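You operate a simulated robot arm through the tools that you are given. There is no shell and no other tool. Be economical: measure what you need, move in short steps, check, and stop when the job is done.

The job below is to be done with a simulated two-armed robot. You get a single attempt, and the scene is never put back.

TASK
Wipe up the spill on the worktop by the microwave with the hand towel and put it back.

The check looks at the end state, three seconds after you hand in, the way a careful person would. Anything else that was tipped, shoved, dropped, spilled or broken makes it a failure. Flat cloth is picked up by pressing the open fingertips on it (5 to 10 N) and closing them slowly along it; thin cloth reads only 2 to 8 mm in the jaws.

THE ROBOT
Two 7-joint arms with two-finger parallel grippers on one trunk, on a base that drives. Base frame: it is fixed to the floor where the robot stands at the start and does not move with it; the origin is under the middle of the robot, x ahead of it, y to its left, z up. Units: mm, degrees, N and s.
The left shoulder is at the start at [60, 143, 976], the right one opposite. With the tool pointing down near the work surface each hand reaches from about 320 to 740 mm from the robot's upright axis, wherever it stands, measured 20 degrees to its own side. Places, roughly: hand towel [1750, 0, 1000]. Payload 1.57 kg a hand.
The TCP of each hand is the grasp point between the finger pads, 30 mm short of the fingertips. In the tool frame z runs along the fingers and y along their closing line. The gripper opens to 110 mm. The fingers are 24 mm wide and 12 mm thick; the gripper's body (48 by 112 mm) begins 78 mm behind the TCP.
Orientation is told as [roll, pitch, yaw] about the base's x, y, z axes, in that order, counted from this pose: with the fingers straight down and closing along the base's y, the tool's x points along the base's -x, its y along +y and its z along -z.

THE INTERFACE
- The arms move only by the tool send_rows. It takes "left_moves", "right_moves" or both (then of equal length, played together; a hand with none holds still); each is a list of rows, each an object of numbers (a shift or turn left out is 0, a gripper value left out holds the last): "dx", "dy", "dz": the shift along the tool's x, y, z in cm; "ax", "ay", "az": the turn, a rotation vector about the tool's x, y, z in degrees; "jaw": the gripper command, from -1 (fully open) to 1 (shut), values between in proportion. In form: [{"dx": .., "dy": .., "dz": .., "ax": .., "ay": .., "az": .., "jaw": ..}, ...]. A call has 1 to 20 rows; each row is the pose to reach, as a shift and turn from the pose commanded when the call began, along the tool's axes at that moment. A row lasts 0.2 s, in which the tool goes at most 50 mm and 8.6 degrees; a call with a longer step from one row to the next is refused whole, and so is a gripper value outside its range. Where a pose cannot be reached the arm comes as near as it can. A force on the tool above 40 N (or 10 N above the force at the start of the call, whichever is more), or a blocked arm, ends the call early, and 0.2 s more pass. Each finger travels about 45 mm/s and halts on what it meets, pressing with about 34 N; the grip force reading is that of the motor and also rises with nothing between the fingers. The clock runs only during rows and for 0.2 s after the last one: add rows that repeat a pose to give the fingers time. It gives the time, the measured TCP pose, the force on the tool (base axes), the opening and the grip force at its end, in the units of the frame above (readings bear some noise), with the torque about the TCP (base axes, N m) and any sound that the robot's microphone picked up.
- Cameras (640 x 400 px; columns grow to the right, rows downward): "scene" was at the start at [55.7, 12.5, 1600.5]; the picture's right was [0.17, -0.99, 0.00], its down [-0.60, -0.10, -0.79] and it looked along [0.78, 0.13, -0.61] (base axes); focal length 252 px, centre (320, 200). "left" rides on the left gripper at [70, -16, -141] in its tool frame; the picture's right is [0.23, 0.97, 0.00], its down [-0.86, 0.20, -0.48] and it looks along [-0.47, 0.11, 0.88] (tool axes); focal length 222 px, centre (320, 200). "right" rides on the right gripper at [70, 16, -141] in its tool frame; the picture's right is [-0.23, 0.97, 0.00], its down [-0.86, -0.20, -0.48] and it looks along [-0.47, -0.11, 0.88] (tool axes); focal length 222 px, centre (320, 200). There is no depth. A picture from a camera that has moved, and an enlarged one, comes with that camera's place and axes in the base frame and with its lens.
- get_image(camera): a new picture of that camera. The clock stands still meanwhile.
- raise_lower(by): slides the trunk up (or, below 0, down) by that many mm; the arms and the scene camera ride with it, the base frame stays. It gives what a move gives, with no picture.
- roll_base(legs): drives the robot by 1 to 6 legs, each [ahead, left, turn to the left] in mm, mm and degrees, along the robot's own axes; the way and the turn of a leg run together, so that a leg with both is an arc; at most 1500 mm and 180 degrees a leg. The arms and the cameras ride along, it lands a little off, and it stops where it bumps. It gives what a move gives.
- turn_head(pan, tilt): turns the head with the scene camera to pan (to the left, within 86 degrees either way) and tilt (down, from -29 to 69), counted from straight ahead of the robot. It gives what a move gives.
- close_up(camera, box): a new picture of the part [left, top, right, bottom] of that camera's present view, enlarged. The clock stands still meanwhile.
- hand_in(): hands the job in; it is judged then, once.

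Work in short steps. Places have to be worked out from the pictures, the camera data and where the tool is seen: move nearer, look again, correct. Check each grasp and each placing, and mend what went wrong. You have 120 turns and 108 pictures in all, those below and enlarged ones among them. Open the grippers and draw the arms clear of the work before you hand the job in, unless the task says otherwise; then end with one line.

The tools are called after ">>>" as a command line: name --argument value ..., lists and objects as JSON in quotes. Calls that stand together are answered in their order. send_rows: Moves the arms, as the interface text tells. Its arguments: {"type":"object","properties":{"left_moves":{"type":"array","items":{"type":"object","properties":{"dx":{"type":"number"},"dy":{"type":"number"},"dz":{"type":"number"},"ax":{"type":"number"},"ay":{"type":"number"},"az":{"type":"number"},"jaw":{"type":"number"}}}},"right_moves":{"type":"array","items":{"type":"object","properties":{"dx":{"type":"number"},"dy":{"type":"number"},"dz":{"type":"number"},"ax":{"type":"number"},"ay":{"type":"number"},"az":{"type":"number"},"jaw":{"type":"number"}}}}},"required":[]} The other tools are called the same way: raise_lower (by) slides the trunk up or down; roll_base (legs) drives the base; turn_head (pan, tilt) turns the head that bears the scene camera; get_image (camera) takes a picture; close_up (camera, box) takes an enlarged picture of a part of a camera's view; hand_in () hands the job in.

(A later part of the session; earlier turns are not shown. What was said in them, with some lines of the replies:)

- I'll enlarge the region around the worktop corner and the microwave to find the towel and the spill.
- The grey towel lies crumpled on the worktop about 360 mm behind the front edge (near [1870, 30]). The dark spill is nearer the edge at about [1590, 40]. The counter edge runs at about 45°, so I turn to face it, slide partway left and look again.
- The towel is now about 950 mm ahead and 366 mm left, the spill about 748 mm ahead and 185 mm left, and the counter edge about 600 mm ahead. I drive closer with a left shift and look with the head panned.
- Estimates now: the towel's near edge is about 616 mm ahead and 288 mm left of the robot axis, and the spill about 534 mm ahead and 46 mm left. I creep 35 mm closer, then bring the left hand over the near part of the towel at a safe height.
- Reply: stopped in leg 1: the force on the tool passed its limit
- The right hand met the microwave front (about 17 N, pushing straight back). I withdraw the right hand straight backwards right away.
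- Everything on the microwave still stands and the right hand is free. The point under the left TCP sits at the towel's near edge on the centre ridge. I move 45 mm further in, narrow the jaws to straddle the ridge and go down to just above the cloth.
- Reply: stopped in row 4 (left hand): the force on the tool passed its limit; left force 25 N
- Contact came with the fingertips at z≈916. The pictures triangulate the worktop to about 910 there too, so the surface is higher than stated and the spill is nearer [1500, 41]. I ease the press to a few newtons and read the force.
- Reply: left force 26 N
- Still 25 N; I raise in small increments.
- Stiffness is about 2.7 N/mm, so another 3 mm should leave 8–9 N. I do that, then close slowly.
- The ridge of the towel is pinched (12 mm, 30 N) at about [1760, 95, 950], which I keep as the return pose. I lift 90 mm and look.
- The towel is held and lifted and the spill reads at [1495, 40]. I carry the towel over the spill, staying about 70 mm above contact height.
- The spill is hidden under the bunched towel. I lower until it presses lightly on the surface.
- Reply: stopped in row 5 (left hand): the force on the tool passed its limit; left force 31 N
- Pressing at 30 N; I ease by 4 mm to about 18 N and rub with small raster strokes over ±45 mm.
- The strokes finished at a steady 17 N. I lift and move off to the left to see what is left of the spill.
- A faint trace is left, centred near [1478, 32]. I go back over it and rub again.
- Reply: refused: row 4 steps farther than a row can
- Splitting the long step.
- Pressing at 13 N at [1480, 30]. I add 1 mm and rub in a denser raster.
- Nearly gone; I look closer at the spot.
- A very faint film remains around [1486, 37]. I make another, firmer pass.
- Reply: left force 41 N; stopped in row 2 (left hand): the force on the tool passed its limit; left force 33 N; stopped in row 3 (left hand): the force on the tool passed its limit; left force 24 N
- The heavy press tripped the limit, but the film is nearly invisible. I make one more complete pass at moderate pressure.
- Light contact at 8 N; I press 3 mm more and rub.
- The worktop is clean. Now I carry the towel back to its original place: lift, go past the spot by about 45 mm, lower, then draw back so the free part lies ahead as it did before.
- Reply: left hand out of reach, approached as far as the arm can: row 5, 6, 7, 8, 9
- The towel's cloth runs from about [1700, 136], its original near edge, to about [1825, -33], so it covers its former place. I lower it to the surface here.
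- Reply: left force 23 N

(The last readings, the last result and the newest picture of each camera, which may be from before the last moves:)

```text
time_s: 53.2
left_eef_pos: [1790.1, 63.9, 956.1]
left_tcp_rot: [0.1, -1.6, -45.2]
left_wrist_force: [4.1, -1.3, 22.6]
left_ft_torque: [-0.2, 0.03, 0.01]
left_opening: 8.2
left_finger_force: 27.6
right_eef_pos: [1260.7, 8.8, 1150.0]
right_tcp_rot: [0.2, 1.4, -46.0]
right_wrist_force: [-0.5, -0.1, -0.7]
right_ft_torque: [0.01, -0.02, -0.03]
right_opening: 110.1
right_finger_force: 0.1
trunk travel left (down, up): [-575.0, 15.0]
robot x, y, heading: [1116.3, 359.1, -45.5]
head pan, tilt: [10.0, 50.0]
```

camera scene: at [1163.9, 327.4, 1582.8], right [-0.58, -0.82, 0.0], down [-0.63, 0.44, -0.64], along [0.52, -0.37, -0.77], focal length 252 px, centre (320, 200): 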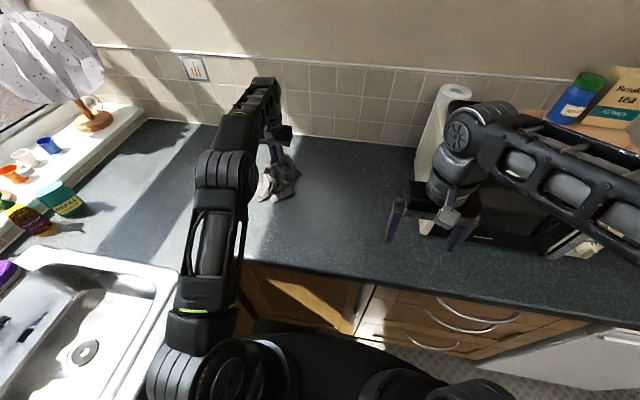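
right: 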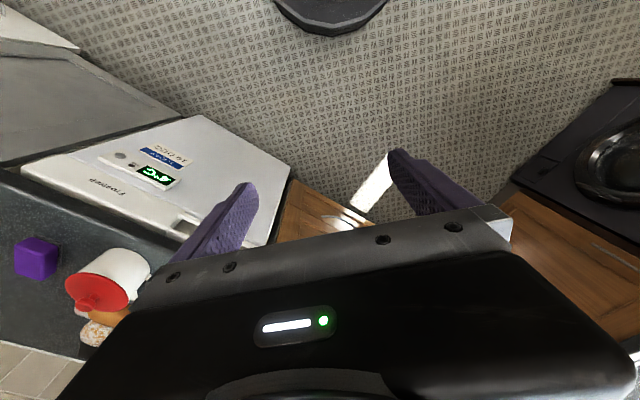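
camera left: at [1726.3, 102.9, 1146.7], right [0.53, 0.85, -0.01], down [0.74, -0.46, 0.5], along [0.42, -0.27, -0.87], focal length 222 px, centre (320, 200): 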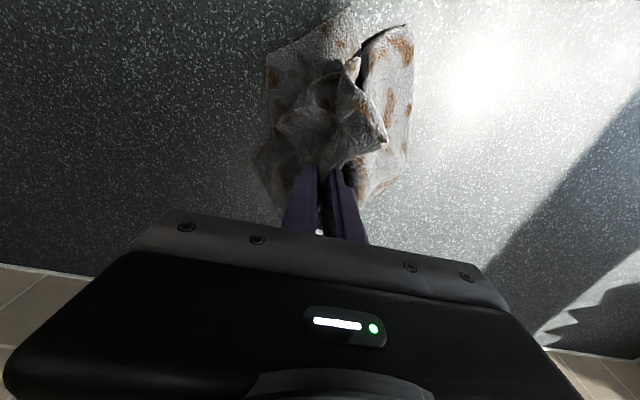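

It is down; I ease the press, open the jaws and lift straight up.

>>> send_rows --left_moves '[{"dz": -0.6, "jaw": 0.8}, {"dz": -0.6, "jaw": 0.5}, {"dz": -0.6, "jaw": 0.2}, {"dz": -0.6, "jaw": 0.2}, {"dz": -0.6, "jaw": 0.2}, {"dz": -2}, {"dz": -4}, {"dz": -7}, {"dz": -11}]'

>>> get_image --camera "left"

>>> get_image --camera "scene"

```text
time_s: 55.2
left_eef_pos: [1750.2, 76.1, 1064.2]
left_tcp_rot: [0.1, -1.5, -45.3]
left_wrist_force: [-1.1, 0.6, -0.1]
left_ft_torque: [-0.05, -0.13, 0.0]
left_opening: 44.3
left_finger_force: 0.1
left hand out of reach, approached as far as the arm can: row 8, 9
right_eef_pos: [1258.5, 10.7, 1150.4]
right_tcp_rot: [0.0, 1.1, -46.1]
right_wrist_force: [-1.0, 0.9, 0.5]
right_ft_torque: [-0.05, -0.1, 0.0]
right_opening: 110.0
right_finger_force: 0.0
trunk travel left (down, up): [-575.0, 15.0]
robot x, y, heading: [1120.1, 350.5, -45.4]
head pan, tilt: [10.0, 50.0]
```

```text
82 pictures are left
camera left: at [1686.1, 116.9, 1203.3], right [0.53, 0.85, 0.0], down [0.73, -0.46, 0.5], along [0.42, -0.27, -0.87], focal length 222 px, centre (320, 200)
```

left: 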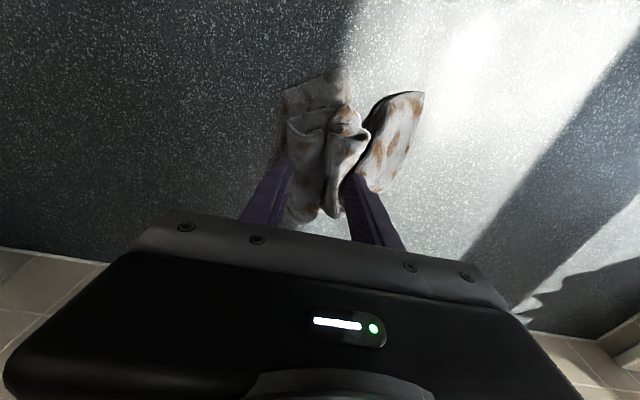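

```text
81 pictures are left
camera scene: at [1154.4, 332.1, 1583.1], right [-0.58, -0.81, 0.0], down [-0.62, 0.44, -0.65], along [0.53, -0.37, -0.76], focal length 252 px, centre (320, 200)
```

scene: 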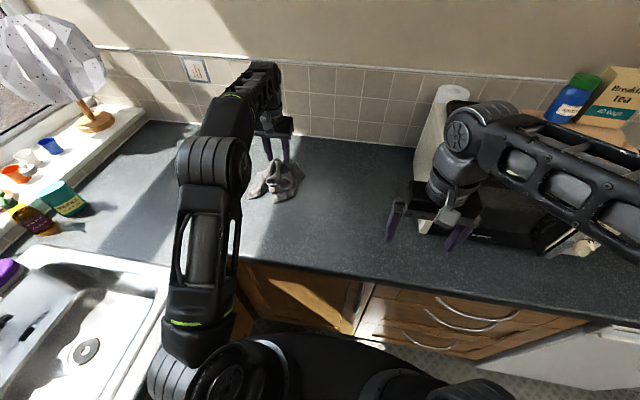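

The towel is released and lies within its original footprint: left corner [1768, 209], right edge [1685, 60], near edge and far part as before. I draw the left arm up and back, then back the robot off and check the whole scene.

>>> send_rows --left_moves '[{"dx": 3, "dz": -2}, {"dx": 7, "dz": -3}, {"dx": 11, "dz": -4}, {"dx": 15, "dz": -4}, {"dx": 18, "dz": -4}]'

>>> roll_base --legs '[[-250, 0, 0]]'

>>> get_image --camera "scene"

>>> close_up --camera "scene" --box '[200, 90, 440, 240]'

```text
time_s: 56.4
left_eef_pos: [1623.9, 204.6, 1094.0]
left_tcp_rot: [0.0, -1.3, -45.3]
left_wrist_force: [-1.0, -1.0, 0.0]
left_ft_torque: [0.0, 0.02, 0.01]
left_opening: 44.2
left_finger_force: 0.1
right_eef_pos: [1261.7, 8.3, 1151.2]
right_tcp_rot: [0.0, 1.2, -46.1]
right_wrist_force: [0.2, -0.3, -0.6]
right_ft_torque: [-0.03, 0.0, 0.0]
right_opening: 110.0
right_finger_force: 0.1
trunk travel left (down, up): [-575.0, 15.0]
robot x, y, heading: [1119.8, 355.3, -45.1]
head pan, tilt: [10.0, 50.0]
```

```text
time_s: 58.2
left_eef_pos: [1451.7, 380.5, 1093.6]
left_tcp_rot: [0.0, -1.2, -44.9]
left_wrist_force: [0.1, 0.2, -0.2]
left_ft_torque: [-0.02, -0.04, 0.01]
left_opening: 43.9
left_finger_force: 0.0
right_eef_pos: [1089.4, 184.4, 1149.9]
right_tcp_rot: [0.1, 1.4, -45.9]
right_wrist_force: [-0.4, 0.7, 0.2]
right_ft_torque: [-0.01, -0.01, -0.02]
right_opening: 110.3
right_finger_force: 0.1
trunk travel left (down, up): [-575.0, 15.0]
robot x, y, heading: [946.3, 530.2, -45.2]
head pan, tilt: [10.0, 50.0]
```

```text
80 pictures are left
camera scene: at [985.8, 506.1, 1583.0], right [-0.58, -0.82, 0.0], down [-0.63, 0.44, -0.64], along [0.53, -0.37, -0.77], focal length 252 px, centre (320, 200)
```

scene: 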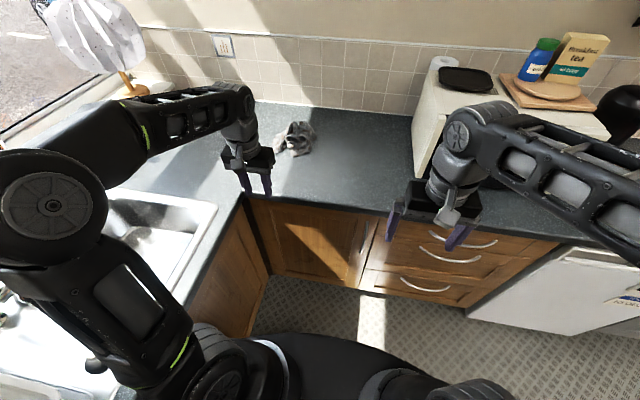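

```text
2.67 times, centred on (320, 165) of scene
camera zoom: at [985.8, 506.1, 1583.0], right [-0.58, -0.82, 0.0], down [-0.63, 0.44, -0.64], along [0.53, -0.37, -0.77], focal length 672 px, centre (320, 293)
```

zoom: 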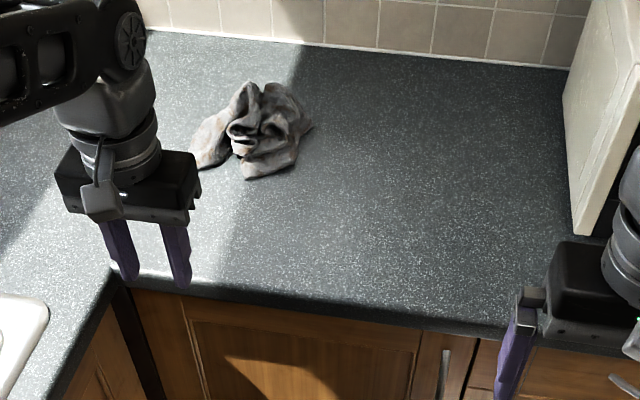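

The spill is gone. The towel rests at about [1777, 81], on its original spot. The microwave and the items on it stand upright, and both arms are clear with the grippers open. I hand in.

>>> hand_in

```text
The job is handed in.
```

I wiped the spill off the worktop by the microwave and put the hand towel back within about 40 mm of where it lay, more bunched up than before; the right hand bumped the microwave front (about 17 N) while driving in, and it and the items on it are still upright, but I didn't measure whether it shifted.
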